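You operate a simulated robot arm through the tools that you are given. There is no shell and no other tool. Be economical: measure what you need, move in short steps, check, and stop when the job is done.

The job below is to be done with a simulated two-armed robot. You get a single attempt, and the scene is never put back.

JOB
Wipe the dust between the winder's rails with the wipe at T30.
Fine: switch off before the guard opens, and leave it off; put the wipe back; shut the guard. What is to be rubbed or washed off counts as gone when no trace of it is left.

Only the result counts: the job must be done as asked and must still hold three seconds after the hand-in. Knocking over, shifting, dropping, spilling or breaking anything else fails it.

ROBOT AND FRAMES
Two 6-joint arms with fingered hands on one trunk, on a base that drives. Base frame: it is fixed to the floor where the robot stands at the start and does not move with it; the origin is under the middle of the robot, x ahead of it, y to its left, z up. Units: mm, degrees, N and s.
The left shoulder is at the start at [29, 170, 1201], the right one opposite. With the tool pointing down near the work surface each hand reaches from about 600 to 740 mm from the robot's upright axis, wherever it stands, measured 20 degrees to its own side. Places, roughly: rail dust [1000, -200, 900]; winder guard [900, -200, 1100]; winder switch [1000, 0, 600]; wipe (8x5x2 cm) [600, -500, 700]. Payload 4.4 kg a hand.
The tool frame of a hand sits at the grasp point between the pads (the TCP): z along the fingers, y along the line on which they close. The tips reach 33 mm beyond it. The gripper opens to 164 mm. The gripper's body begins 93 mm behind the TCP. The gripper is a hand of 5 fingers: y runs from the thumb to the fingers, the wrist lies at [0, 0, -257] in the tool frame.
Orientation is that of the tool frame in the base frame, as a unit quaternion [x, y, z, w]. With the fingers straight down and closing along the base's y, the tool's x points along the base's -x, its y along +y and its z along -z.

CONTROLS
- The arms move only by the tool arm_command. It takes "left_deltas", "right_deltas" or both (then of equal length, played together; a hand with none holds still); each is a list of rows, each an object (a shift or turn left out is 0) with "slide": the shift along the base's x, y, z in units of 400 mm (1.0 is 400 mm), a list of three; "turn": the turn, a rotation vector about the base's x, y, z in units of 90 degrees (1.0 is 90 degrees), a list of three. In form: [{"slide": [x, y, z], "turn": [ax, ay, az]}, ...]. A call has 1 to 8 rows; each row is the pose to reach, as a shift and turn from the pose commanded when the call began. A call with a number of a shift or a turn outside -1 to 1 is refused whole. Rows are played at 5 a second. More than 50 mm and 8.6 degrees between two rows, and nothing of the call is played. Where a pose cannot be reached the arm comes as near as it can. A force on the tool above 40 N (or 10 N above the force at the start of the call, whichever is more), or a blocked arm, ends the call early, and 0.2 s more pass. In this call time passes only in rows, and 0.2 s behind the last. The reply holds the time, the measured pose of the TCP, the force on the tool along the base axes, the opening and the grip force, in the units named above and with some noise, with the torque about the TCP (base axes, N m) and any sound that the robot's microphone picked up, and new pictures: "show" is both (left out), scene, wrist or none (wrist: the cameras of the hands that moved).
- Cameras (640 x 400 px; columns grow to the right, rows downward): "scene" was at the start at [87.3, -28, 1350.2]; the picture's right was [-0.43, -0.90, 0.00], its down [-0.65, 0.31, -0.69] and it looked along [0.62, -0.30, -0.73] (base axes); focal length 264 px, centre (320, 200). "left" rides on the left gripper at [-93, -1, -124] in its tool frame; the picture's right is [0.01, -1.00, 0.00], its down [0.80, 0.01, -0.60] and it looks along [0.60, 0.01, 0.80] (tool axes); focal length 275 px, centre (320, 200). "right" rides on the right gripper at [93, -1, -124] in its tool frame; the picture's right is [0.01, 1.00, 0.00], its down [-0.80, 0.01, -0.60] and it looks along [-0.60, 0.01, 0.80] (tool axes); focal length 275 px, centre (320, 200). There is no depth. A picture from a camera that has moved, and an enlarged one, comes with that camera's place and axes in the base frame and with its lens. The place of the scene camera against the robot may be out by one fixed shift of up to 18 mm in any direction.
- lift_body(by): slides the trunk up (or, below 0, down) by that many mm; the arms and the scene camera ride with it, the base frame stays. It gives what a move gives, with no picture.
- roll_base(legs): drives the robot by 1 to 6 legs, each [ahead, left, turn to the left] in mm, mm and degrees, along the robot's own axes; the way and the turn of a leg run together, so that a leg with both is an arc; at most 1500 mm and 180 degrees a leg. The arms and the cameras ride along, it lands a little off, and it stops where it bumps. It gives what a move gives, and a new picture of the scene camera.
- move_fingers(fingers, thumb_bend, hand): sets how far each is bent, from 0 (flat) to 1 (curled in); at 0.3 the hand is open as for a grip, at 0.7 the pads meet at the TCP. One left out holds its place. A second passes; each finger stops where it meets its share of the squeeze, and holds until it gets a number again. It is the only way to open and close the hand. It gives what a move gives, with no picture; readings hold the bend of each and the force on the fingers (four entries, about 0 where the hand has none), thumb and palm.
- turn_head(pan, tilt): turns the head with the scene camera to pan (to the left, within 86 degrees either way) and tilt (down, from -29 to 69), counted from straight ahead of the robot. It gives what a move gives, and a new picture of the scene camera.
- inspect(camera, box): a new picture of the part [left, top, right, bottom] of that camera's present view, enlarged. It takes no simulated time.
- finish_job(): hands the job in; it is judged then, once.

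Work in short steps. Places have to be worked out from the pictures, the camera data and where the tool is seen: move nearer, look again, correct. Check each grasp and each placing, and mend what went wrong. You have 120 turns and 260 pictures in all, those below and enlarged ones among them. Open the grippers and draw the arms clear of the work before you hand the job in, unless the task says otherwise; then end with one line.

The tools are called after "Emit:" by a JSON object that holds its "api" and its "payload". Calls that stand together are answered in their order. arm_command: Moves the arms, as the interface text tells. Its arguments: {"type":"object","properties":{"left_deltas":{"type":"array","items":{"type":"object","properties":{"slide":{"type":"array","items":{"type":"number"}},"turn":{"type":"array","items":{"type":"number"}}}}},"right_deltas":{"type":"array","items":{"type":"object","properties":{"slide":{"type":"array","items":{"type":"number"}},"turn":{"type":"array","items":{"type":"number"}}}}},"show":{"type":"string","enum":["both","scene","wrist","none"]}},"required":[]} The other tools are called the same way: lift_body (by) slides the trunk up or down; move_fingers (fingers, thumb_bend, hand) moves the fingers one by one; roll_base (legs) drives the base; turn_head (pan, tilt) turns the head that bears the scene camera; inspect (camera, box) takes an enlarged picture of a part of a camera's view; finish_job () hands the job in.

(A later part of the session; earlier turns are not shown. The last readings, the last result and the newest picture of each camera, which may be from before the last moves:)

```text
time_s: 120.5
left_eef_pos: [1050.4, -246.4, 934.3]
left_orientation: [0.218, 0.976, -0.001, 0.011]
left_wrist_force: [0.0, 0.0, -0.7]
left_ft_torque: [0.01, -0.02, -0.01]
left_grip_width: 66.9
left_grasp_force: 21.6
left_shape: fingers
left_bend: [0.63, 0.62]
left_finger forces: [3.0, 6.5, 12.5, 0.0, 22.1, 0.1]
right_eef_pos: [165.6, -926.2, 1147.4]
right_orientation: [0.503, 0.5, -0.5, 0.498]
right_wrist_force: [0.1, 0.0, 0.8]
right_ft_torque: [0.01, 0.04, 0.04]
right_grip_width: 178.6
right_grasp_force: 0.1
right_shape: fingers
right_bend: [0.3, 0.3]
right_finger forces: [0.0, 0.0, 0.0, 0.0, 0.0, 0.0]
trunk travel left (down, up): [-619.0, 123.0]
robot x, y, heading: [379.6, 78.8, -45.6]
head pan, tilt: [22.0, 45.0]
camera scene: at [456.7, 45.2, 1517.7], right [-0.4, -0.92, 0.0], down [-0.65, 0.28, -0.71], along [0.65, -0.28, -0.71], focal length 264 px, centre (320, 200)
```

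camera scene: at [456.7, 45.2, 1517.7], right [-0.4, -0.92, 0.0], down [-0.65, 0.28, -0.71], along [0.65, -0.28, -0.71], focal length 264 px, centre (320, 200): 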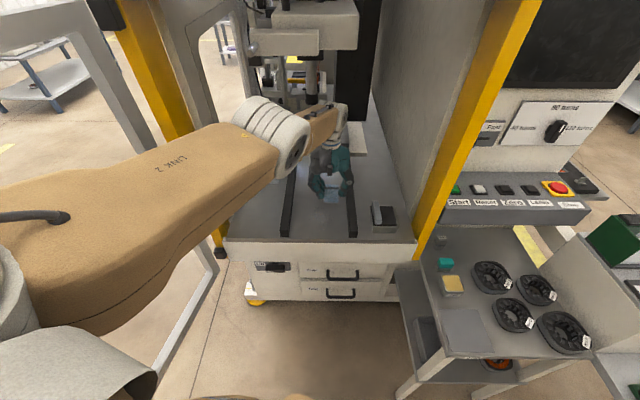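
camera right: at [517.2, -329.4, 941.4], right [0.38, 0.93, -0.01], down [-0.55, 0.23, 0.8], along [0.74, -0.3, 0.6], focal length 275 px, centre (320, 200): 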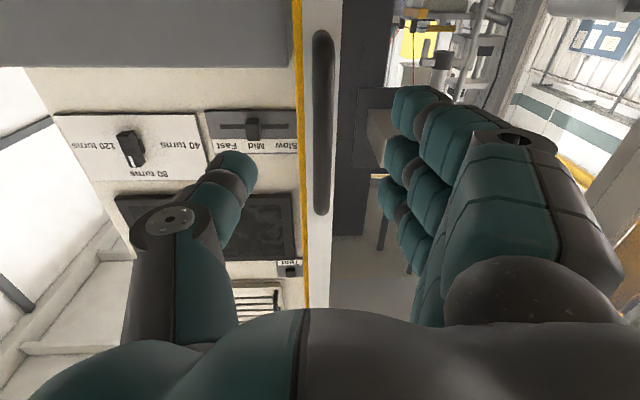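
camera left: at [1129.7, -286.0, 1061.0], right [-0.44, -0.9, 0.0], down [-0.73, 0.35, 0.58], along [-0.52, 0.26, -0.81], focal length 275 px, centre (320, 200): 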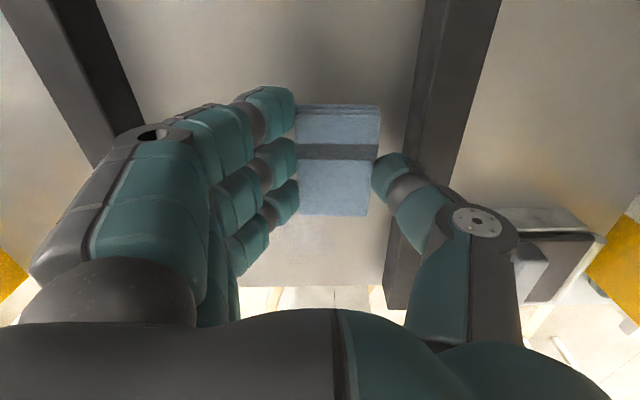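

I see: the arm's shoulder–wrist distance must stay within ~610–700 mm, so I was too near/far. Shift the base (-19,+30) away from the right rail, then bring the hand over the dust centre (990,-182).

Emit:
{"api": "roll_base", "payload": {"legs": [[-35, 7, 0]]}}

Emit:
{"api": "arm_command", "payload": {"left_deltas": [{"slide": [-0.05, 0.04, 0.02], "turn": [0.0, 0.0, 0]}, {"slide": [-0.1, 0.085, 0.03], "turn": [0.004, 0.01, 0]}], "show": "wrist"}}

Emit:
{"api": "inspect", "payload": {"camera": "scene", "box": [270, 140, 370, 220]}}

```text
time_s: 121.3
left_eef_pos: [1030.0, -215.1, 936.3]
left_orientation: [0.219, 0.976, -0.003, 0.013]
left_wrist_force: [-0.8, 1.1, 0.1]
left_ft_torque: [-0.04, -0.01, 0.03]
left_grip_width: 66.8
left_grasp_force: 22.4
left_shape: fingers
left_bend: [0.63, 0.62]
left_finger forces: [3.0, 6.5, 12.6, 0.0, 22.1, 0.0]
right_eef_pos: [145.5, -893.2, 1148.6]
right_orientation: [0.502, 0.5, -0.499, 0.499]
right_wrist_force: [-1.1, 0.0, -0.3]
right_ft_torque: [0.04, 0.0, 0.05]
right_grip_width: 178.7
right_grasp_force: 0.2
right_shape: fingers
right_bend: [0.3, 0.3]
right_finger forces: [0.1, 0.1, 0.0, 0.0, 0.0, 0.0]
trunk travel left (down, up): [-619.0, 123.0]
robot x, y, heading: [365.1, 111.1, -45.4]
head pan, tilt: [22.0, 45.0]
camera scene: at [435.9, 77.2, 1517.8], right [-0.4, -0.92, 0.0], down [-0.65, 0.28, -0.71], along [0.65, -0.28, -0.71], focal length 264 px, centre (320, 200)
```

scene: 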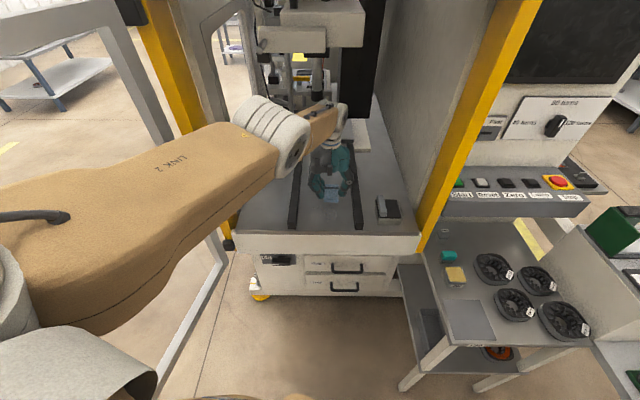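

```text
time_s: 122.0
left_eef_pos: [1025.3, -215.8, 934.2]
left_orientation: [0.219, 0.976, 0.001, 0.002]
left_wrist_force: [0.1, 0.8, 0.5]
left_ft_torque: [0.0, 0.03, 0.01]
left_grip_width: 66.4
left_grasp_force: 22.6
left_shape: fingers
left_bend: [0.63, 0.62]
left_finger forces: [3.0, 6.5, 12.6, 0.0, 22.0, 0.0]
left hand out of reach, approached as far as the arm can: row 1, 2
right_eef_pos: [147.1, -895.0, 1146.8]
right_orientation: [0.502, 0.5, -0.499, 0.499]
right_wrist_force: [0.3, 0.1, 0.4]
right_ft_torque: [0.0, -0.02, -0.01]
right_grip_width: 179.0
right_grasp_force: 0.1
right_shape: fingers
right_bend: [0.3, 0.3]
right_finger forces: [0.0, 0.0, 0.0, 0.0, 0.0, 0.0]
trunk travel left (down, up): [-619.0, 123.0]
robot x, y, heading: [362.5, 108.8, -45.4]
head pan, tilt: [22.0, 45.0]
camera left: at [1107.4, -255.8, 1059.4], right [-0.44, -0.9, 0.0], down [-0.72, 0.35, 0.6], along [-0.54, 0.26, -0.8], focal length 275 px, centre (320, 200)
```

left: 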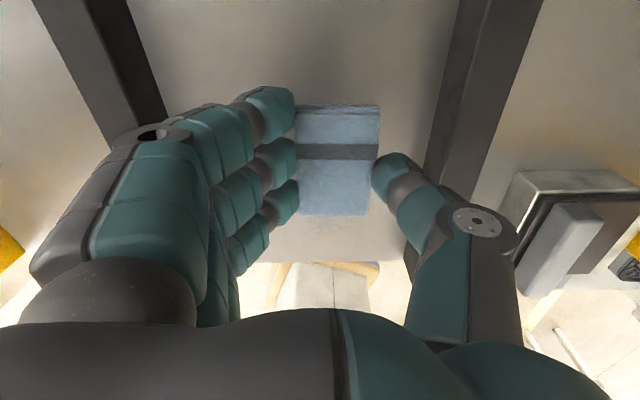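

```text
5.00 times, centred on (320, 180) of scene
camera zoom: at [436.9, 75.6, 1517.7], right [-0.4, -0.92, 0.0], down [-0.65, 0.28, -0.71], along [0.65, -0.28, -0.71], focal length 1322 px, centre (320, 300)
```

zoom: 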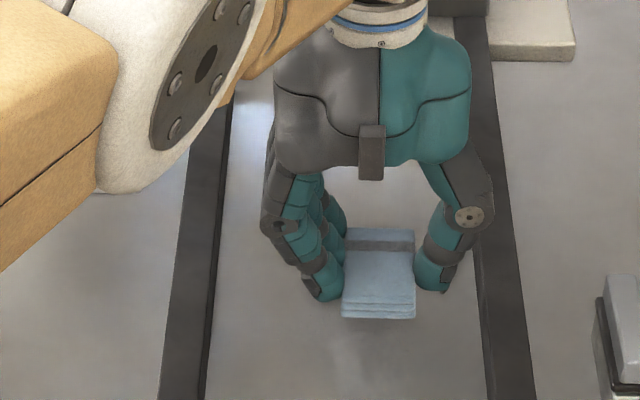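

The smudge is visible just in front of the wipe. I'll use base moves for positioning: shift so the wipe lies over the dust, then lower.

Emit:
{"api": "roll_base", "payload": {"legs": [[-66, -12, 0]]}}

Emit:
{"api": "arm_command", "payload": {"left_deltas": [{"slide": [0, 0, -0.03]}, {"slide": [0, 0, -0.045]}, {"slide": [0, 0, -0.053]}, {"slide": [0, 0, -0.06]}], "show": "wrist"}}

Emit:
{"api": "inspect", "payload": {"camera": "scene", "box": [270, 140, 370, 220]}}

```text
time_s: 123.0
left_eef_pos: [969.7, -176.7, 935.2]
left_orientation: [0.218, 0.976, 0.002, 0.003]
left_wrist_force: [-0.7, 0.5, 0.6]
left_ft_torque: [0.0, -0.03, -0.01]
left_grip_width: 66.7
left_grasp_force: 22.2
left_shape: fingers
left_bend: [0.63, 0.62]
left_finger forces: [3.0, 6.5, 12.5, 0.1, 22.2, 0.0]
right_eef_pos: [90.7, -856.8, 1147.4]
right_orientation: [0.503, 0.499, -0.499, 0.499]
right_wrist_force: [-1.0, 0.9, -0.8]
right_ft_torque: [0.01, -0.01, 0.06]
right_grip_width: 178.8
right_grasp_force: 0.0
right_shape: fingers
right_bend: [0.3, 0.3]
right_finger forces: [0.0, 0.1, 0.0, 0.0, 0.0, 0.0]
trunk travel left (down, up): [-619.0, 123.0]
robot x, y, heading: [309.2, 147.0, -45.5]
head pan, tilt: [22.0, 45.0]
camera scene: at [381.0, 114.3, 1517.8], right [-0.4, -0.92, 0.0], down [-0.65, 0.28, -0.71], along [0.65, -0.28, -0.71], focal length 264 px, centre (320, 200)
```

scene: 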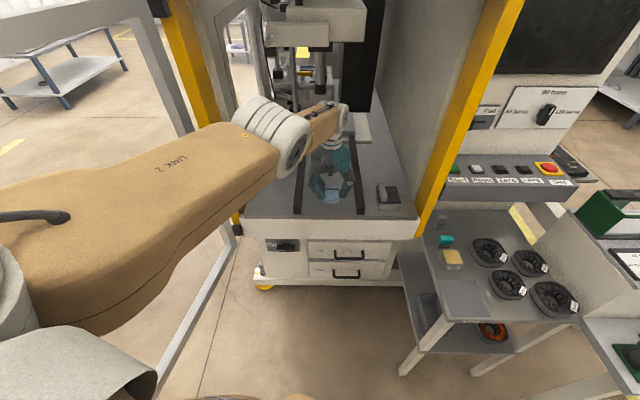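

```text
time_s: 124.0
left_eef_pos: [968.4, -171.5, 912.5]
left_orientation: [0.219, 0.976, 0.002, 0.002]
left_wrist_force: [-0.4, 0.3, 0.0]
left_ft_torque: [0.01, -0.03, 0.01]
left_grip_width: 66.6
left_grasp_force: 22.5
left_shape: fingers
left_bend: [0.63, 0.62]
left_finger forces: [3.0, 6.4, 12.5, 0.1, 22.1, 0.1]
left hand out of reach, approached as far as the arm can: row 2, 3, 4
right_eef_pos: [92.0, -857.5, 1146.3]
right_orientation: [0.502, 0.5, -0.499, 0.498]
right_wrist_force: [0.2, -0.1, 0.1]
right_ft_torque: [0.06, 0.02, 0.0]
right_grip_width: 179.0
right_grasp_force: 0.1
right_shape: fingers
right_bend: [0.3, 0.3]
right_finger forces: [0.1, 0.1, 0.0, 0.0, 0.0, 0.0]
trunk travel left (down, up): [-619.0, 123.0]
robot x, y, heading: [307.9, 144.8, -45.2]
head pan, tilt: [22.0, 45.0]
camera left: at [1049.7, -213.4, 1037.1], right [-0.44, -0.9, 0.0], down [-0.72, 0.35, 0.6], along [-0.54, 0.26, -0.8], focal length 275 px, centre (320, 200)
```

left: 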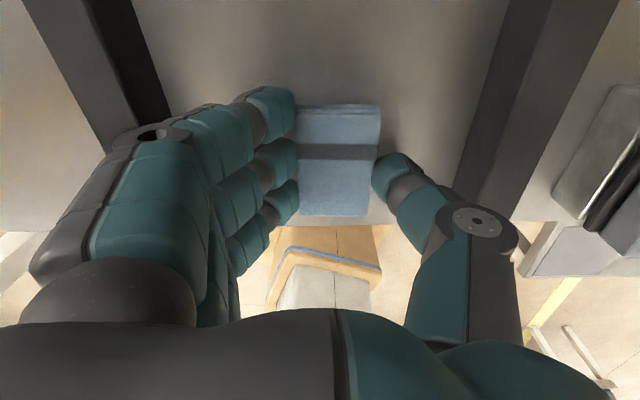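

```text
5.00 times, centred on (320, 180) of scene
camera zoom: at [382.8, 112.9, 1517.7], right [-0.4, -0.92, 0.0], down [-0.65, 0.28, -0.71], along [0.65, -0.28, -0.71], focal length 1322 px, centre (320, 300)
```

zoom: 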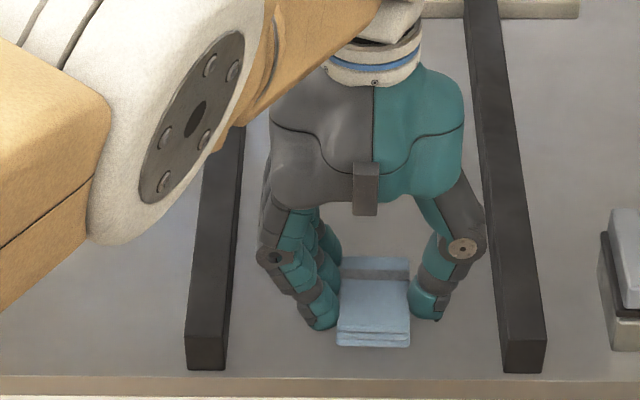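

Use the trunk for fine lowering instead: down 4 mm.

Emit:
{"api": "lift_body", "payload": {"by": -4}}

```text
time_s: 124.5
left_eef_pos: [967.9, -173.2, 910.2]
left_orientation: [0.218, 0.976, 0.0, 0.003]
left_wrist_force: [-0.3, 1.1, 8.7]
left_ft_torque: [-0.39, 0.29, -0.11]
left_grip_width: 66.7
left_grasp_force: 26.8
left_shape: fingers
left_bend: [0.63, 0.62]
left_finger forces: [3.1, 6.6, 12.7, 0.1, 31.6, 0.0]
right_eef_pos: [91.1, -857.1, 1143.6]
right_orientation: [0.502, 0.501, -0.498, 0.499]
right_wrist_force: [0.9, -0.3, 0.9]
right_ft_torque: [0.0, -0.02, -0.04]
right_grip_width: 178.9
right_grasp_force: 0.0
right_shape: fingers
right_bend: [0.3, 0.3]
right_finger forces: [0.0, 0.0, 0.1, 0.1, 0.1, 0.0]
trunk travel left (down, up): [-615.0, 127.0]
robot x, y, heading: [310.0, 146.4, -45.6]
head pan, tilt: [22.0, 45.0]
```

Contact is still mostly through the thumb tip. I'll press 2 mm more and test one stroke of the base, to see whether dust comes off at all.

Emit:
{"api": "lift_body", "payload": {"by": -2}}

Emit:
{"api": "roll_base", "payload": {"legs": [[55, 23, 0]]}}

Emit:
{"api": "inspect", "payload": {"camera": "scene", "box": [270, 140, 370, 220]}}

```text
time_s: 125.0
left_eef_pos: [968.6, -173.9, 909.9]
left_orientation: [0.218, 0.976, 0.0, 0.004]
left_wrist_force: [-1.0, 2.5, 21.8]
left_ft_torque: [-0.91, 0.63, -0.05]
left_grip_width: 66.6
left_grasp_force: 34.2
left_shape: fingers
left_bend: [0.63, 0.62]
left_finger forces: [3.2, 6.9, 13.3, 0.0, 45.3, 0.0]
right_eef_pos: [91.3, -856.3, 1140.4]
right_orientation: [0.502, 0.5, -0.499, 0.499]
right_wrist_force: [-0.7, 0.1, 0.0]
right_ft_torque: [0.01, 0.02, -0.02]
right_grip_width: 179.1
right_grasp_force: 0.0
right_shape: fingers
right_bend: [0.3, 0.3]
right_finger forces: [0.0, 0.1, 0.0, 0.1, 0.0, 0.0]
trunk travel left (down, up): [-613.0, 129.0]
robot x, y, heading: [308.8, 145.0, -45.6]
head pan, tilt: [22.0, 45.0]
```

```text
time_s: 126.0
left_eef_pos: [1022.7, -197.7, 908.8]
left_orientation: [0.218, 0.976, -0.001, 0.005]
left_wrist_force: [0.9, -4.1, 23.0]
left_ft_torque: [-1.23, 0.64, 0.13]
left_grip_width: 67.0
left_grasp_force: 32.3
left_shape: fingers
left_bend: [0.63, 0.62]
left_finger forces: [2.9, 6.1, 11.9, 0.0, 44.8, 0.0]
right_eef_pos: [145.9, -880.2, 1141.9]
right_orientation: [0.502, 0.5, -0.499, 0.499]
right_wrist_force: [0.4, -0.1, 0.7]
right_ft_torque: [0.05, 0.03, 0.01]
right_grip_width: 178.9
right_grasp_force: 0.0
right_shape: fingers
right_bend: [0.3, 0.3]
right_finger forces: [0.1, 0.0, 0.1, 0.0, 0.1, 0.1]
trunk travel left (down, up): [-613.0, 129.0]
robot x, y, heading: [364.3, 120.6, -45.0]
head pan, tilt: [22.0, 45.0]
camera scene: at [436.1, 91.1, 1511.9], right [-0.4, -0.92, 0.0], down [-0.65, 0.28, -0.71], along [0.65, -0.28, -0.71], focal length 264 px, centre (320, 200)
```

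scene: 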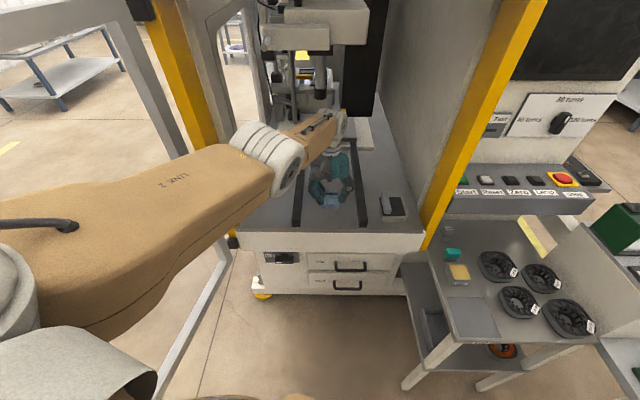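

```text
5.00 times, centred on (320, 180) of scene
camera zoom: at [436.1, 91.1, 1511.9], right [-0.4, -0.92, 0.0], down [-0.65, 0.28, -0.71], along [0.65, -0.28, -0.71], focal length 1322 px, centre (320, 300)
```

zoom: 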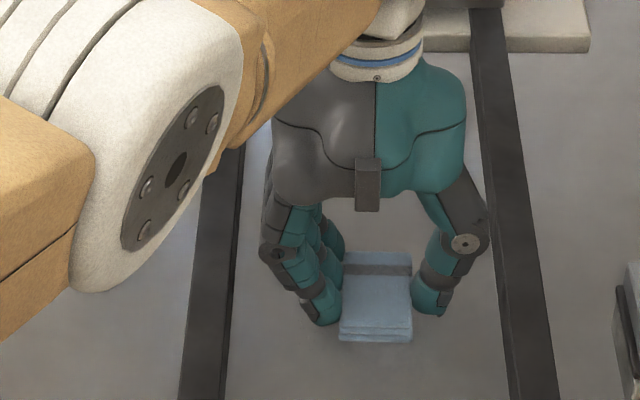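

The strip in front of the wipe now looks cleaner. Lift the trunk 40 mm and look at the bed.

Emit:
{"api": "lift_body", "payload": {"by": 60}}

Emit:
{"api": "inspect", "payload": {"camera": "scene", "box": [270, 140, 370, 220]}}

Emit:
{"api": "inspect", "payload": {"camera": "left", "box": [160, 0, 480, 200]}}

```text
time_s: 127.0
left_eef_pos: [1023.7, -197.9, 968.0]
left_orientation: [0.218, 0.976, -0.001, 0.005]
left_wrist_force: [0.3, 0.1, 0.2]
left_ft_torque: [0.01, -0.03, -0.01]
left_grip_width: 66.6
left_grasp_force: 22.2
left_shape: fingers
left_bend: [0.63, 0.62]
left_finger forces: [3.1, 6.5, 12.7, 0.0, 22.2, 0.1]
right_eef_pos: [148.5, -880.8, 1200.6]
right_orientation: [0.502, 0.5, -0.499, 0.499]
right_wrist_force: [-0.6, 0.1, -0.8]
right_ft_torque: [0.0, 0.0, 0.01]
right_grip_width: 178.9
right_grasp_force: 0.1
right_shape: fingers
right_bend: [0.3, 0.3]
right_finger forces: [0.0, 0.0, 0.0, 0.1, 0.0, 0.1]
trunk travel left (down, up): [-673.0, 69.0]
robot x, y, heading: [365.7, 124.7, -45.6]
head pan, tilt: [22.0, 45.0]
```

```text
5.00 times, centred on (320, 180) of scene
camera zoom: at [437.5, 90.0, 1571.6], right [-0.4, -0.92, 0.0], down [-0.65, 0.28, -0.71], along [0.65, -0.28, -0.71], focal length 1322 px, centre (320, 300)
```

zoom: 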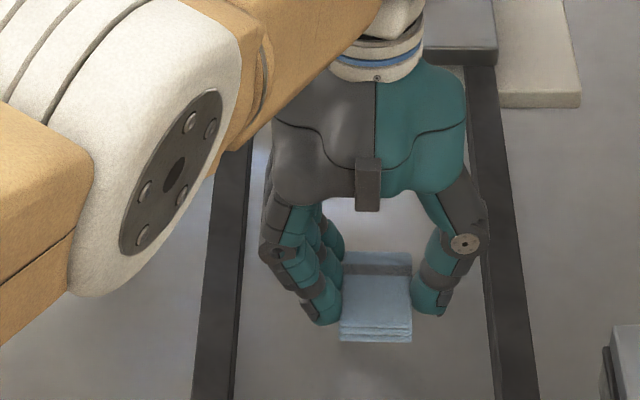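

```text
2.00 times, centred on (320, 100) of left
camera zoom: at [1105.5, -238.4, 1093.2], right [-0.44, -0.9, 0.0], down [-0.72, 0.35, 0.59], along [-0.53, 0.26, -0.81], focal length 551 px, centre (320, 400)
```

zoom: 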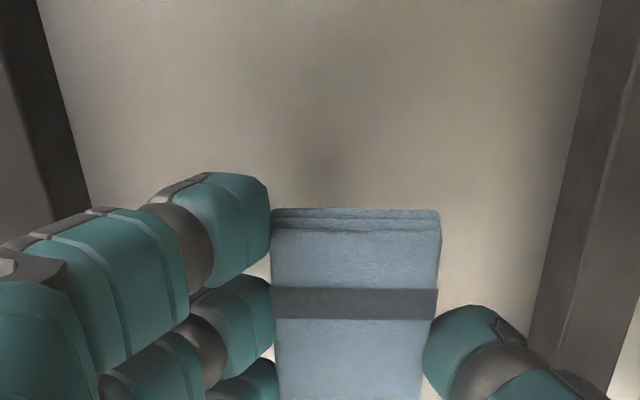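

Move back 80 mm so the left wrist camera sees the dust area as before.

Emit:
{"api": "roll_base", "payload": {"legs": [[-74, -31, 0]]}}

Emit:
{"api": "inspect", "payload": {"camera": "left", "box": [160, 0, 480, 200]}}

Emit:
{"api": "inspect", "payload": {"camera": "scene", "box": [270, 120, 370, 200]}}

```text
time_s: 128.0
left_eef_pos: [947.4, -167.7, 969.5]
left_orientation: [0.218, 0.976, 0.0, 0.005]
left_wrist_force: [-0.2, -0.5, 0.0]
left_ft_torque: [0.02, -0.05, 0.02]
left_grip_width: 66.7
left_grasp_force: 22.2
left_shape: fingers
left_bend: [0.63, 0.62]
left_finger forces: [3.0, 6.4, 12.6, 0.0, 22.3, 0.0]
right_eef_pos: [70.7, -849.7, 1200.5]
right_orientation: [0.503, 0.499, -0.499, 0.498]
right_wrist_force: [-1.8, -0.1, 0.0]
right_ft_torque: [-0.02, -0.01, 0.05]
right_grip_width: 179.1
right_grasp_force: 0.0
right_shape: fingers
right_bend: [0.3, 0.3]
right_finger forces: [0.0, 0.0, 0.0, 0.0, 0.0, 0.0]
trunk travel left (down, up): [-673.0, 69.0]
robot x, y, heading: [290.6, 156.4, -45.6]
head pan, tilt: [22.0, 45.0]
camera scene: at [361.1, 121.7, 1571.8], right [-0.4, -0.92, 0.0], down [-0.65, 0.28, -0.71], along [0.65, -0.28, -0.71], focal length 264 px, centre (320, 200)
```

scene: 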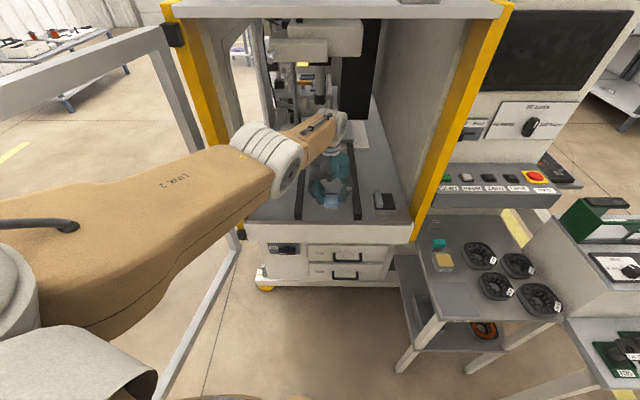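

```text
2.00 times, centred on (320, 100) of left
camera zoom: at [1029.7, -207.5, 1094.8], right [-0.44, -0.9, 0.0], down [-0.73, 0.35, 0.59], along [-0.53, 0.26, -0.81], focal length 551 px, centre (320, 400)
```

zoom: 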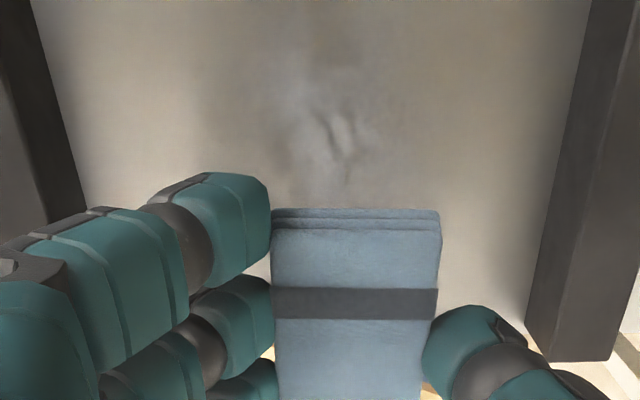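

```text
5.00 times, centred on (320, 160) of scene
camera zoom: at [361.1, 121.7, 1571.8], right [-0.4, -0.92, 0.0], down [-0.65, 0.28, -0.71], along [0.65, -0.28, -0.71], focal length 1322 px, centre (320, 400)
```

zoom: 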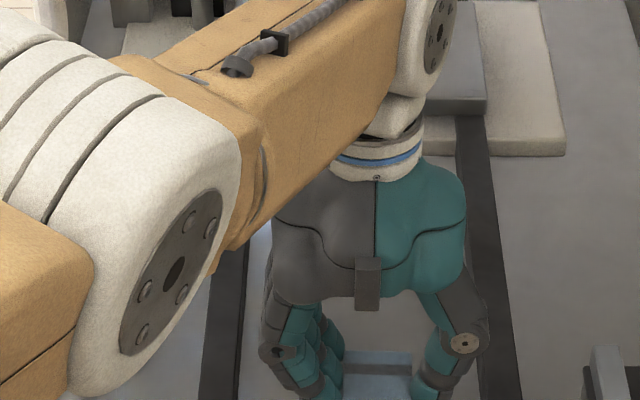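

The dust cloud is clearly fainter, so wiping works. Lower the trunk again and do several strokes with the base, with slight lateral offsets.

Emit:
{"api": "lift_body", "payload": {"by": -60}}

Emit:
{"api": "roll_base", "payload": {"legs": [[79, 33, 0], [-75, -31, 0], [75, 31, 0], [-75, -31, 0], [75, 31, 0]]}}

```text
time_s: 129.0
left_eef_pos: [948.3, -169.0, 910.5]
left_orientation: [0.219, 0.976, -0.001, 0.005]
left_wrist_force: [-0.9, 0.9, 8.6]
left_ft_torque: [-0.33, 0.29, -0.06]
left_grip_width: 66.6
left_grasp_force: 26.4
left_shape: fingers
left_bend: [0.63, 0.62]
left_finger forces: [3.1, 6.6, 12.9, 0.0, 31.0, 0.1]
right_eef_pos: [72.6, -848.0, 1141.1]
right_orientation: [0.502, 0.501, -0.498, 0.499]
right_wrist_force: [-0.2, 0.3, 0.2]
right_ft_torque: [0.02, 0.02, -0.01]
right_grip_width: 178.8
right_grasp_force: 0.1
right_shape: fingers
right_bend: [0.3, 0.3]
right_finger forces: [0.1, 0.0, 0.0, 0.0, 0.1, 0.0]
trunk travel left (down, up): [-613.0, 129.0]
robot x, y, heading: [290.9, 156.5, -45.5]
head pan, tilt: [22.0, 45.0]
```

```text
time_s: 132.8
left_eef_pos: [1024.0, -201.2, 910.6]
left_orientation: [0.22, 0.976, -0.001, 0.005]
left_wrist_force: [-3.7, 1.0, 15.0]
left_ft_torque: [-0.7, 0.58, -0.16]
left_grip_width: 66.5
left_grasp_force: 29.4
left_shape: fingers
left_bend: [0.63, 0.62]
left_finger forces: [2.9, 6.3, 12.3, 0.0, 37.2, 0.0]
right_eef_pos: [145.3, -881.3, 1140.6]
right_orientation: [0.504, 0.499, -0.5, 0.498]
right_wrist_force: [0.4, 0.2, 1.2]
right_ft_torque: [0.03, -0.01, -0.01]
right_grip_width: 179.0
right_grasp_force: 0.0
right_shape: fingers
right_bend: [0.3, 0.3]
right_finger forces: [0.1, 0.0, 0.1, 0.0, 0.1, 0.1]
trunk travel left (down, up): [-613.0, 129.0]
robot x, y, heading: [366.0, 123.2, -45.9]
head pan, tilt: [22.0, 45.0]
camera scene: at [439.2, 88.8, 1511.8], right [-0.4, -0.92, 0.0], down [-0.65, 0.28, -0.71], along [0.65, -0.28, -0.71], focal length 264 px, centre (320, 200)
```

scene: 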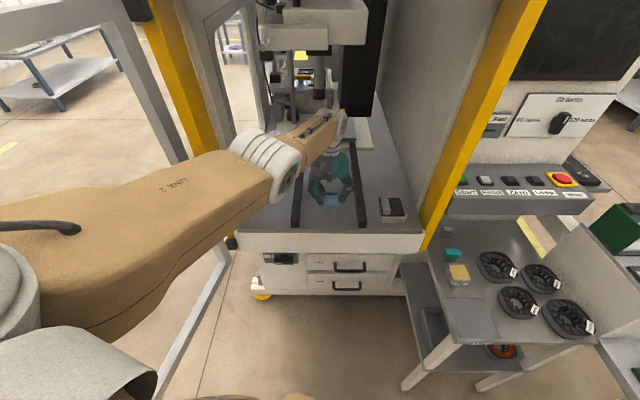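

Now lateral offset strokes (+12 mm, then -12 mm).

Emit:
{"api": "roll_base", "payload": {"legs": [[-5, 11, 0], [-75, -31, 0], [75, 31, 0], [9, -22, 0], [-75, -31, 0], [75, 31, 0]]}}

Emit:
{"api": "lift_body", "payload": {"by": 60}}

Emit:
{"api": "roll_base", "payload": {"legs": [[-79, -22, 0]]}}

Emit:
{"api": "inspect", "payload": {"camera": "left", "box": [160, 0, 480, 200]}}

```text
time_s: 136.6
left_eef_pos: [1017.3, -209.4, 910.0]
left_orientation: [0.22, 0.976, -0.002, 0.005]
left_wrist_force: [-3.9, 0.4, 13.0]
left_ft_torque: [-0.65, 0.49, -0.12]
left_grip_width: 66.7
left_grasp_force: 27.8
left_shape: fingers
left_bend: [0.63, 0.62]
left_finger forces: [2.8, 6.3, 12.3, 0.0, 34.5, 0.0]
right_eef_pos: [138.4, -888.6, 1141.2]
right_orientation: [0.504, 0.499, -0.499, 0.498]
right_wrist_force: [0.5, -0.3, 0.7]
right_ft_torque: [0.01, 0.01, -0.01]
right_grip_width: 178.9
right_grasp_force: 0.0
right_shape: fingers
right_bend: [0.3, 0.3]
right_finger forces: [0.0, 0.0, 0.0, 0.0, 0.1, 0.0]
trunk travel left (down, up): [-613.0, 129.0]
robot x, y, heading: [357.8, 118.2, -45.7]
head pan, tilt: [22.0, 45.0]
camera scene: at [432.3, 80.4, 1511.8], right [-0.4, -0.92, 0.0], down [-0.65, 0.28, -0.71], along [0.65, -0.28, -0.71], focal length 264 px, centre (320, 200)
```

scene: 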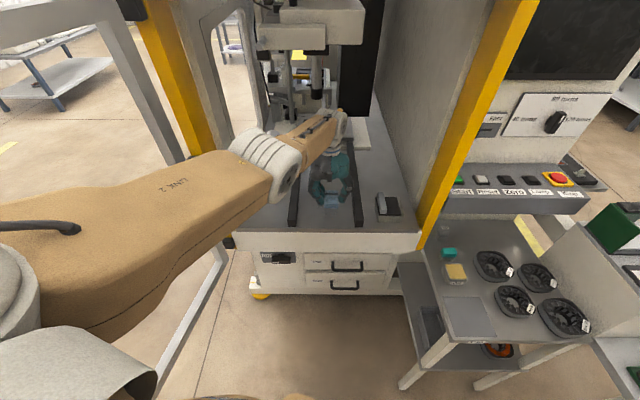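

```text
time_s: 137.6
left_eef_pos: [1017.1, -210.1, 969.4]
left_orientation: [0.22, 0.975, 0.0, 0.003]
left_wrist_force: [0.3, -0.6, -0.5]
left_ft_torque: [0.02, -0.02, 0.02]
left_grip_width: 66.6
left_grasp_force: 22.0
left_shape: fingers
left_bend: [0.63, 0.62]
left_finger forces: [2.9, 6.4, 12.7, 0.0, 22.2, 0.1]
right_eef_pos: [140.0, -888.9, 1201.1]
right_orientation: [0.502, 0.5, -0.5, 0.498]
right_wrist_force: [-1.0, 0.6, 0.2]
right_ft_torque: [-0.02, 0.02, 0.0]
right_grip_width: 178.6
right_grasp_force: 0.1
right_shape: fingers
right_bend: [0.3, 0.3]
right_finger forces: [0.0, 0.0, 0.1, 0.0, 0.0, 0.1]
trunk travel left (down, up): [-673.0, 69.0]
robot x, y, heading: [355.1, 110.7, -45.6]
head pan, tilt: [22.0, 45.0]
```

```text
time_s: 138.6
left_eef_pos: [946.7, -168.6, 969.6]
left_orientation: [0.219, 0.976, -0.001, 0.004]
left_wrist_force: [0.1, 0.2, 0.4]
left_ft_torque: [-0.04, -0.04, 0.01]
left_grip_width: 66.6
left_grasp_force: 21.9
left_shape: fingers
left_bend: [0.63, 0.62]
left_finger forces: [2.9, 6.5, 12.6, 0.0, 22.1, 0.0]
right_eef_pos: [69.6, -849.5, 1201.3]
right_orientation: [0.503, 0.499, -0.499, 0.499]
right_wrist_force: [-0.9, 0.8, 1.3]
right_ft_torque: [0.02, 0.01, 0.08]
right_grip_width: 178.8
right_grasp_force: 0.1
right_shape: fingers
right_bend: [0.3, 0.3]
right_finger forces: [0.0, 0.0, 0.0, 0.1, 0.0, 0.0]
trunk travel left (down, up): [-673.0, 69.0]
robot x, y, heading: [287.1, 154.1, -45.4]
head pan, tilt: [22.0, 45.0]
camera scene: at [360.5, 121.1, 1571.8], right [-0.4, -0.92, 0.0], down [-0.65, 0.28, -0.71], along [0.65, -0.28, -0.71], focal length 264 px, centre (320, 200)
```

scene: 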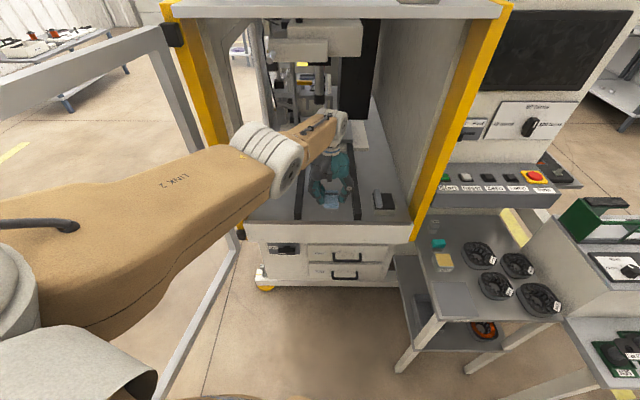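

```text
2.00 times, centred on (320, 100) of left
camera zoom: at [1028.6, -208.8, 1095.1], right [-0.44, -0.9, 0.0], down [-0.72, 0.35, 0.59], along [-0.53, 0.26, -0.81], focal length 551 px, centre (320, 400)
```

zoom: 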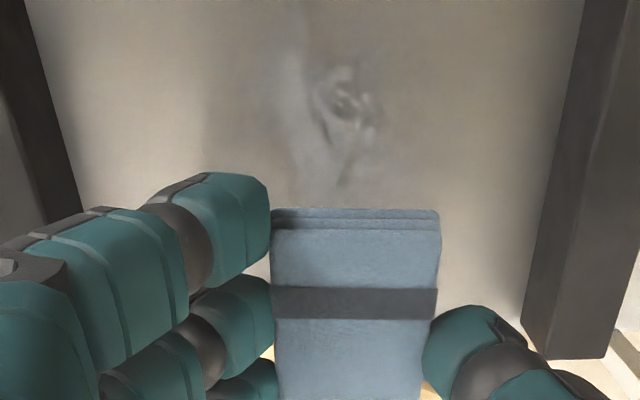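

The dust hasn't changed much: the fingertips keep the wipe off the bed. I'll regrip higher right here: set the wipe on the bed, open slightly, rise ~7 mm, close again.

Emit:
{"api": "lift_body", "payload": {"by": -59}}

Emit:
{"api": "move_fingers", "payload": {"hand": "left", "fingers": 0.58, "thumb_bend": 0.57}}

Emit:
{"api": "lift_body", "payload": {"by": 7}}

Emit:
{"api": "inspect", "payload": {"camera": "left", "box": [160, 50, 480, 250]}}

Emit:
{"api": "inspect", "payload": {"camera": "scene", "box": [290, 150, 370, 230]}}

```text
time_s: 139.6
left_eef_pos: [947.1, -170.0, 910.6]
left_orientation: [0.22, 0.976, -0.001, 0.003]
left_wrist_force: [-0.9, 0.4, 0.9]
left_ft_torque: [-0.08, 0.1, -0.02]
left_grip_width: 66.5
left_grasp_force: 23.4
left_shape: fingers
left_bend: [0.63, 0.62]
left_finger forces: [3.0, 6.4, 12.7, 0.0, 24.4, 0.0]
right_eef_pos: [71.1, -850.5, 1140.9]
right_orientation: [0.502, 0.5, -0.499, 0.499]
right_wrist_force: [-0.3, -0.1, 0.1]
right_ft_torque: [-0.01, 0.01, 0.0]
right_grip_width: 178.8
right_grasp_force: 0.1
right_shape: fingers
right_bend: [0.3, 0.3]
right_finger forces: [0.1, 0.0, 0.0, 0.1, 0.1, 0.0]
trunk travel left (down, up): [-614.0, 128.0]
robot x, y, heading: [287.1, 155.1, -45.2]
head pan, tilt: [22.0, 45.0]
```

```text
time_s: 140.6
left_eef_pos: [947.5, -169.8, 913.0]
left_orientation: [0.219, 0.976, -0.002, 0.005]
left_wrist_force: [3.1, -2.2, 15.2]
left_ft_torque: [-0.7, 0.29, 0.22]
left_grip_width: 75.2
left_grasp_force: 7.4
left_shape: fingers
left_bend: [0.57, 0.56]
left_finger forces: [0.0, 0.0, 0.0, 0.0, 13.9, 0.0]
right_eef_pos: [70.2, -849.7, 1141.7]
right_orientation: [0.503, 0.499, -0.499, 0.498]
right_wrist_force: [-0.1, -0.2, 0.2]
right_ft_torque: [-0.02, -0.02, 0.01]
right_grip_width: 178.8
right_grasp_force: 0.0
right_shape: fingers
right_bend: [0.3, 0.3]
right_finger forces: [0.0, 0.0, 0.1, 0.0, 0.1, 0.0]
trunk travel left (down, up): [-614.0, 128.0]
robot x, y, heading: [287.6, 153.1, -45.4]
head pan, tilt: [22.0, 45.0]
```

```text
time_s: 141.2
left_eef_pos: [945.9, -168.7, 916.6]
left_orientation: [0.219, 0.976, 0.0, 0.002]
left_wrist_force: [0.4, 0.5, -0.6]
left_ft_torque: [0.0, 0.0, -0.02]
left_grip_width: 74.7
left_grasp_force: 0.1
left_shape: fingers
left_bend: [0.57, 0.56]
left_finger forces: [0.1, 0.0, 0.0, 0.0, 0.0, 0.0]
right_eef_pos: [70.5, -849.8, 1148.0]
right_orientation: [0.502, 0.5, -0.499, 0.499]
right_wrist_force: [-0.5, 0.0, 0.0]
right_ft_torque: [0.0, 0.01, 0.03]
right_grip_width: 178.7
right_grasp_force: 0.2
right_shape: fingers
right_bend: [0.3, 0.3]
right_finger forces: [0.1, 0.1, 0.0, 0.0, 0.0, 0.0]
trunk travel left (down, up): [-621.0, 121.0]
robot x, y, heading: [290.3, 153.7, -45.7]
head pan, tilt: [22.0, 45.0]
```

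```text
2.00 times, centred on (320, 150) of left
camera zoom: at [1029.0, -208.7, 1040.0], right [-0.44, -0.9, 0.0], down [-0.72, 0.35, 0.6], along [-0.54, 0.26, -0.8], focal length 551 px, centre (320, 300)
```

zoom: 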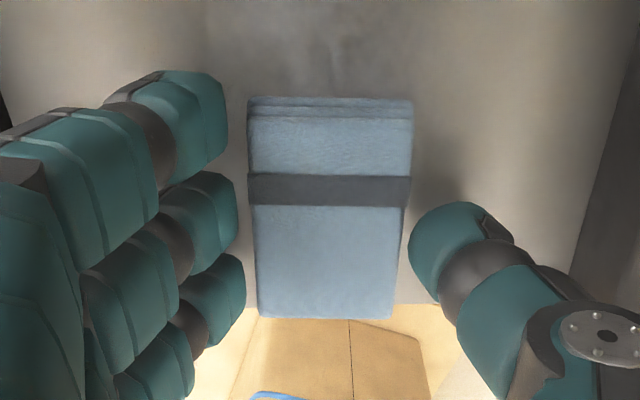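

```text
5.00 times, centred on (330, 190) of scene
camera zoom: at [362.6, 119.6, 1519.6], right [-0.4, -0.92, 0.0], down [-0.65, 0.28, -0.71], along [0.65, -0.28, -0.71], focal length 1322 px, centre (270, 250)
```

zoom: 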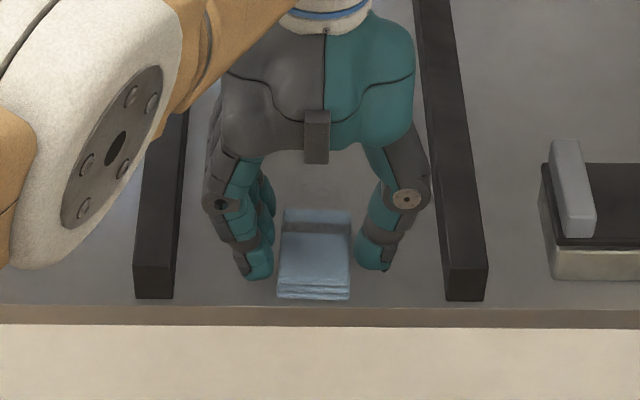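

The wipe lies on the bed and the tips are ~6 mm above it. Close again.

Emit:
{"api": "move_fingers", "payload": {"hand": "left", "fingers": 0.85, "thumb_bend": 0.85}}

Emit:
{"api": "lift_body", "payload": {"by": -6}}

Emit:
{"api": "inspect", "payload": {"camera": "scene", "box": [290, 150, 370, 230]}}

```text
time_s: 142.2
left_eef_pos: [947.1, -168.5, 917.8]
left_orientation: [0.219, 0.976, 0.0, 0.003]
left_wrist_force: [0.0, -0.9, -0.6]
left_ft_torque: [0.0, -0.02, -0.02]
left_grip_width: 66.4
left_grasp_force: 24.7
left_shape: fingers
left_bend: [0.64, 0.59]
left_finger forces: [3.3, 7.2, 14.3, 0.0, 24.5, 0.0]
right_eef_pos: [70.4, -849.8, 1147.6]
right_orientation: [0.503, 0.5, -0.499, 0.498]
right_wrist_force: [0.0, 0.3, 1.1]
right_ft_torque: [0.01, 0.01, 0.0]
right_grip_width: 179.0
right_grasp_force: 0.1
right_shape: fingers
right_bend: [0.3, 0.3]
right_finger forces: [0.0, 0.0, 0.1, 0.0, 0.1, 0.0]
trunk travel left (down, up): [-621.0, 121.0]
robot x, y, heading: [289.1, 154.9, -45.7]
head pan, tilt: [22.0, 45.0]
```

```text
time_s: 142.7
left_eef_pos: [948.3, -169.9, 913.3]
left_orientation: [0.219, 0.976, -0.002, 0.006]
left_wrist_force: [-0.2, 3.6, 15.3]
left_ft_torque: [-0.32, 0.29, -0.06]
left_grip_width: 66.6
left_grasp_force: 27.0
left_shape: fingers
left_bend: [0.64, 0.59]
left_finger forces: [3.4, 7.9, 16.4, 0.0, 26.7, 0.1]
right_eef_pos: [70.7, -851.2, 1143.1]
right_orientation: [0.503, 0.5, -0.498, 0.499]
right_wrist_force: [0.0, 0.4, 0.7]
right_ft_torque: [-0.02, 0.02, -0.02]
right_grip_width: 179.2
right_grasp_force: 0.0
right_shape: fingers
right_bend: [0.3, 0.3]
right_finger forces: [0.1, 0.0, 0.0, 0.1, 0.0, 0.0]
trunk travel left (down, up): [-615.0, 127.0]
robot x, y, heading: [287.0, 150.9, -45.4]
head pan, tilt: [22.0, 45.0]
```

```text
5.00 times, centred on (330, 190) of scene
camera zoom: at [361.7, 120.6, 1513.9], right [-0.4, -0.92, 0.0], down [-0.65, 0.28, -0.71], along [0.65, -0.28, -0.71], focal length 1322 px, centre (270, 250)
```

zoom: 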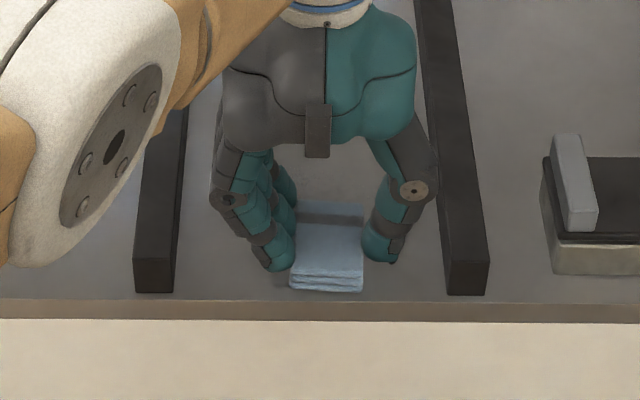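

Now the load is on the wipe itself (15 N, thumb barely changed). Do the strokes.

Emit:
{"api": "roll_base", "payload": {"legs": [[79, 33, 0], [-75, -31, 0], [75, 31, 0], [-75, -31, 0], [75, 31, 0]]}}

Emit:
{"api": "inspect", "payload": {"camera": "scene", "box": [290, 150, 370, 230]}}

```text
time_s: 146.5
left_eef_pos: [1023.9, -198.7, 912.6]
left_orientation: [0.219, 0.976, -0.001, 0.003]
left_wrist_force: [-4.7, 1.4, 11.5]
left_ft_torque: [-0.28, 0.28, -0.08]
left_grip_width: 66.6
left_grasp_force: 25.9
left_shape: fingers
left_bend: [0.64, 0.59]
left_finger forces: [2.0, 6.7, 17.1, 0.1, 26.4, 0.0]
right_eef_pos: [149.7, -880.1, 1143.0]
right_orientation: [0.503, 0.5, -0.498, 0.499]
right_wrist_force: [1.0, -0.3, -0.1]
right_ft_torque: [0.04, -0.01, -0.02]
right_grip_width: 179.0
right_grasp_force: 0.1
right_shape: fingers
right_bend: [0.3, 0.3]
right_finger forces: [0.0, 0.0, 0.0, 0.1, 0.1, 0.1]
trunk travel left (down, up): [-615.0, 127.0]
robot x, y, heading: [364.2, 122.7, -45.5]
head pan, tilt: [22.0, 45.0]
camera scene: at [439.2, 89.8, 1513.8], right [-0.4, -0.92, 0.0], down [-0.65, 0.28, -0.71], along [0.65, -0.28, -0.71], focal length 264 px, centre (320, 200)
```

scene: 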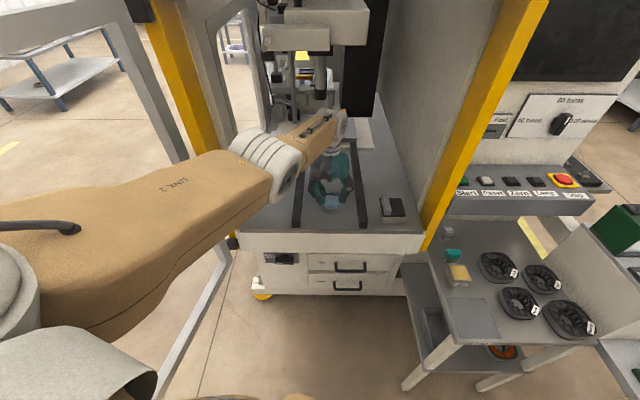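

```text
5.00 times, centred on (330, 190) of scene
camera zoom: at [439.2, 89.8, 1513.8], right [-0.4, -0.92, 0.0], down [-0.65, 0.28, -0.71], along [0.65, -0.28, -0.71], focal length 1322 px, centre (270, 250)
```

zoom: 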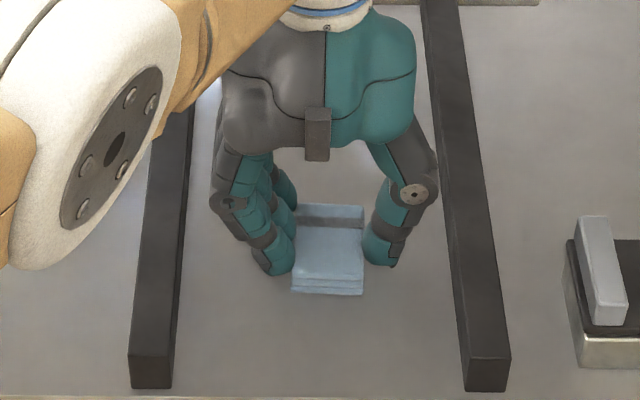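

Continue with lateral offset strokes, then lift, move back and look.

Emit:
{"api": "roll_base", "payload": {"legs": [[-5, 11, 0], [-75, -31, 0], [75, 31, 0], [9, -22, 0], [-75, -31, 0], [75, 31, 0]]}}

Emit:
{"api": "lift_body", "payload": {"by": 60}}

Emit:
{"api": "roll_base", "payload": {"legs": [[-79, -22, 0]]}}

Emit:
{"api": "inspect", "payload": {"camera": "left", "box": [160, 0, 480, 200]}}

```text
time_s: 150.3
left_eef_pos: [1019.3, -207.5, 911.3]
left_orientation: [0.218, 0.976, -0.001, 0.001]
left_wrist_force: [-4.3, 1.3, 9.5]
left_ft_torque: [-0.23, 0.25, -0.13]
left_grip_width: 66.6
left_grasp_force: 25.6
left_shape: fingers
left_bend: [0.64, 0.59]
left_finger forces: [2.1, 6.5, 17.0, 0.1, 25.9, 0.0]
right_eef_pos: [144.3, -890.2, 1142.5]
right_orientation: [0.502, 0.501, -0.498, 0.5]
right_wrist_force: [1.0, 0.2, -0.8]
right_ft_torque: [0.0, -0.02, -0.05]
right_grip_width: 178.9
right_grasp_force: 0.0
right_shape: fingers
right_bend: [0.3, 0.3]
right_finger forces: [0.0, 0.0, 0.1, 0.1, 0.1, 0.0]
trunk travel left (down, up): [-615.0, 127.0]
robot x, y, heading: [361.6, 113.5, -45.2]
head pan, tilt: [22.0, 45.0]
camera scene: at [433.7, 80.1, 1513.7], right [-0.4, -0.92, 0.0], down [-0.65, 0.28, -0.71], along [0.65, -0.28, -0.71], focal length 264 px, centre (320, 200)
```

scene: 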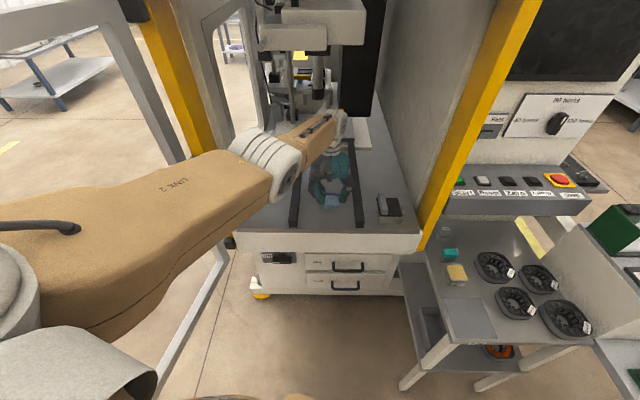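

```text
time_s: 151.3
left_eef_pos: [1018.6, -208.5, 970.4]
left_orientation: [0.218, 0.976, 0.0, 0.003]
left_wrist_force: [0.8, -0.6, -0.5]
left_ft_torque: [0.01, 0.0, -0.01]
left_grip_width: 66.9
left_grasp_force: 25.3
left_shape: fingers
left_bend: [0.64, 0.59]
left_finger forces: [2.3, 6.5, 15.9, 0.0, 25.0, 0.1]
right_eef_pos: [145.7, -891.6, 1201.7]
right_orientation: [0.501, 0.501, -0.498, 0.5]
right_wrist_force: [1.4, 0.3, 0.4]
right_ft_torque: [-0.03, -0.04, 0.03]
right_grip_width: 178.8
right_grasp_force: 0.0
right_shape: fingers
right_bend: [0.3, 0.3]
right_finger forces: [0.0, 0.0, 0.0, 0.1, 0.0, 0.1]
trunk travel left (down, up): [-675.0, 67.0]
robot x, y, heading: [357.2, 110.5, -45.4]
head pan, tilt: [22.0, 45.0]
```

```text
time_s: 152.3
left_eef_pos: [947.3, -165.7, 973.2]
left_orientation: [0.218, 0.976, 0.0, 0.003]
left_wrist_force: [-0.2, 0.6, 1.0]
left_ft_torque: [-0.03, -0.07, 0.0]
left_grip_width: 66.6
left_grasp_force: 25.3
left_shape: fingers
left_bend: [0.64, 0.59]
left_finger forces: [2.4, 6.7, 15.9, 0.0, 25.0, 0.1]
right_eef_pos: [74.0, -850.6, 1202.5]
right_orientation: [0.501, 0.5, -0.498, 0.5]
right_wrist_force: [-0.8, 0.0, 0.1]
right_ft_torque: [0.0, 0.0, 0.04]
right_grip_width: 179.0
right_grasp_force: 0.1
right_shape: fingers
right_bend: [0.3, 0.3]
right_finger forces: [0.0, 0.0, 0.0, 0.1, 0.0, 0.0]
trunk travel left (down, up): [-675.0, 67.0]
robot x, y, heading: [287.5, 152.7, -45.4]
head pan, tilt: [22.0, 45.0]
camera scene: at [360.6, 121.4, 1573.8], right [-0.39, -0.92, 0.0], down [-0.65, 0.28, -0.71], along [0.65, -0.28, -0.71], focal length 264 px, centre (320, 200)
```

scene: 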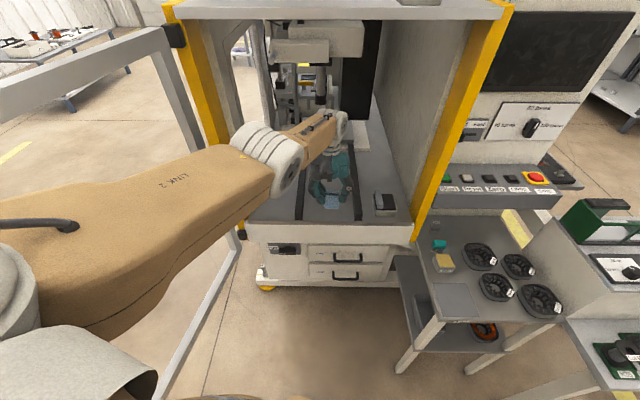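

```text
2.00 times, centred on (320, 100) of left
camera zoom: at [1029.9, -205.8, 1097.3], right [-0.43, -0.9, 0.0], down [-0.72, 0.35, 0.59], along [-0.54, 0.26, -0.8], focal length 551 px, centre (320, 400)
```

zoom: 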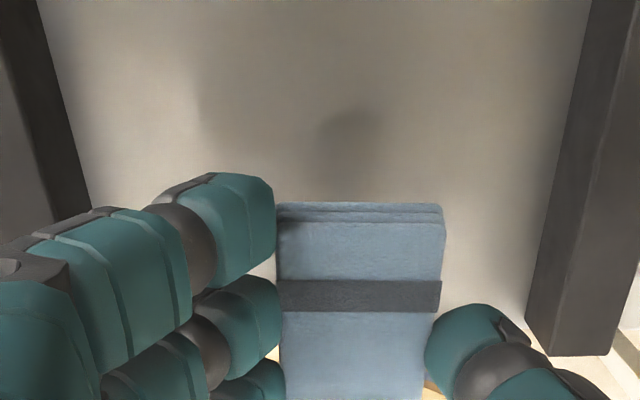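

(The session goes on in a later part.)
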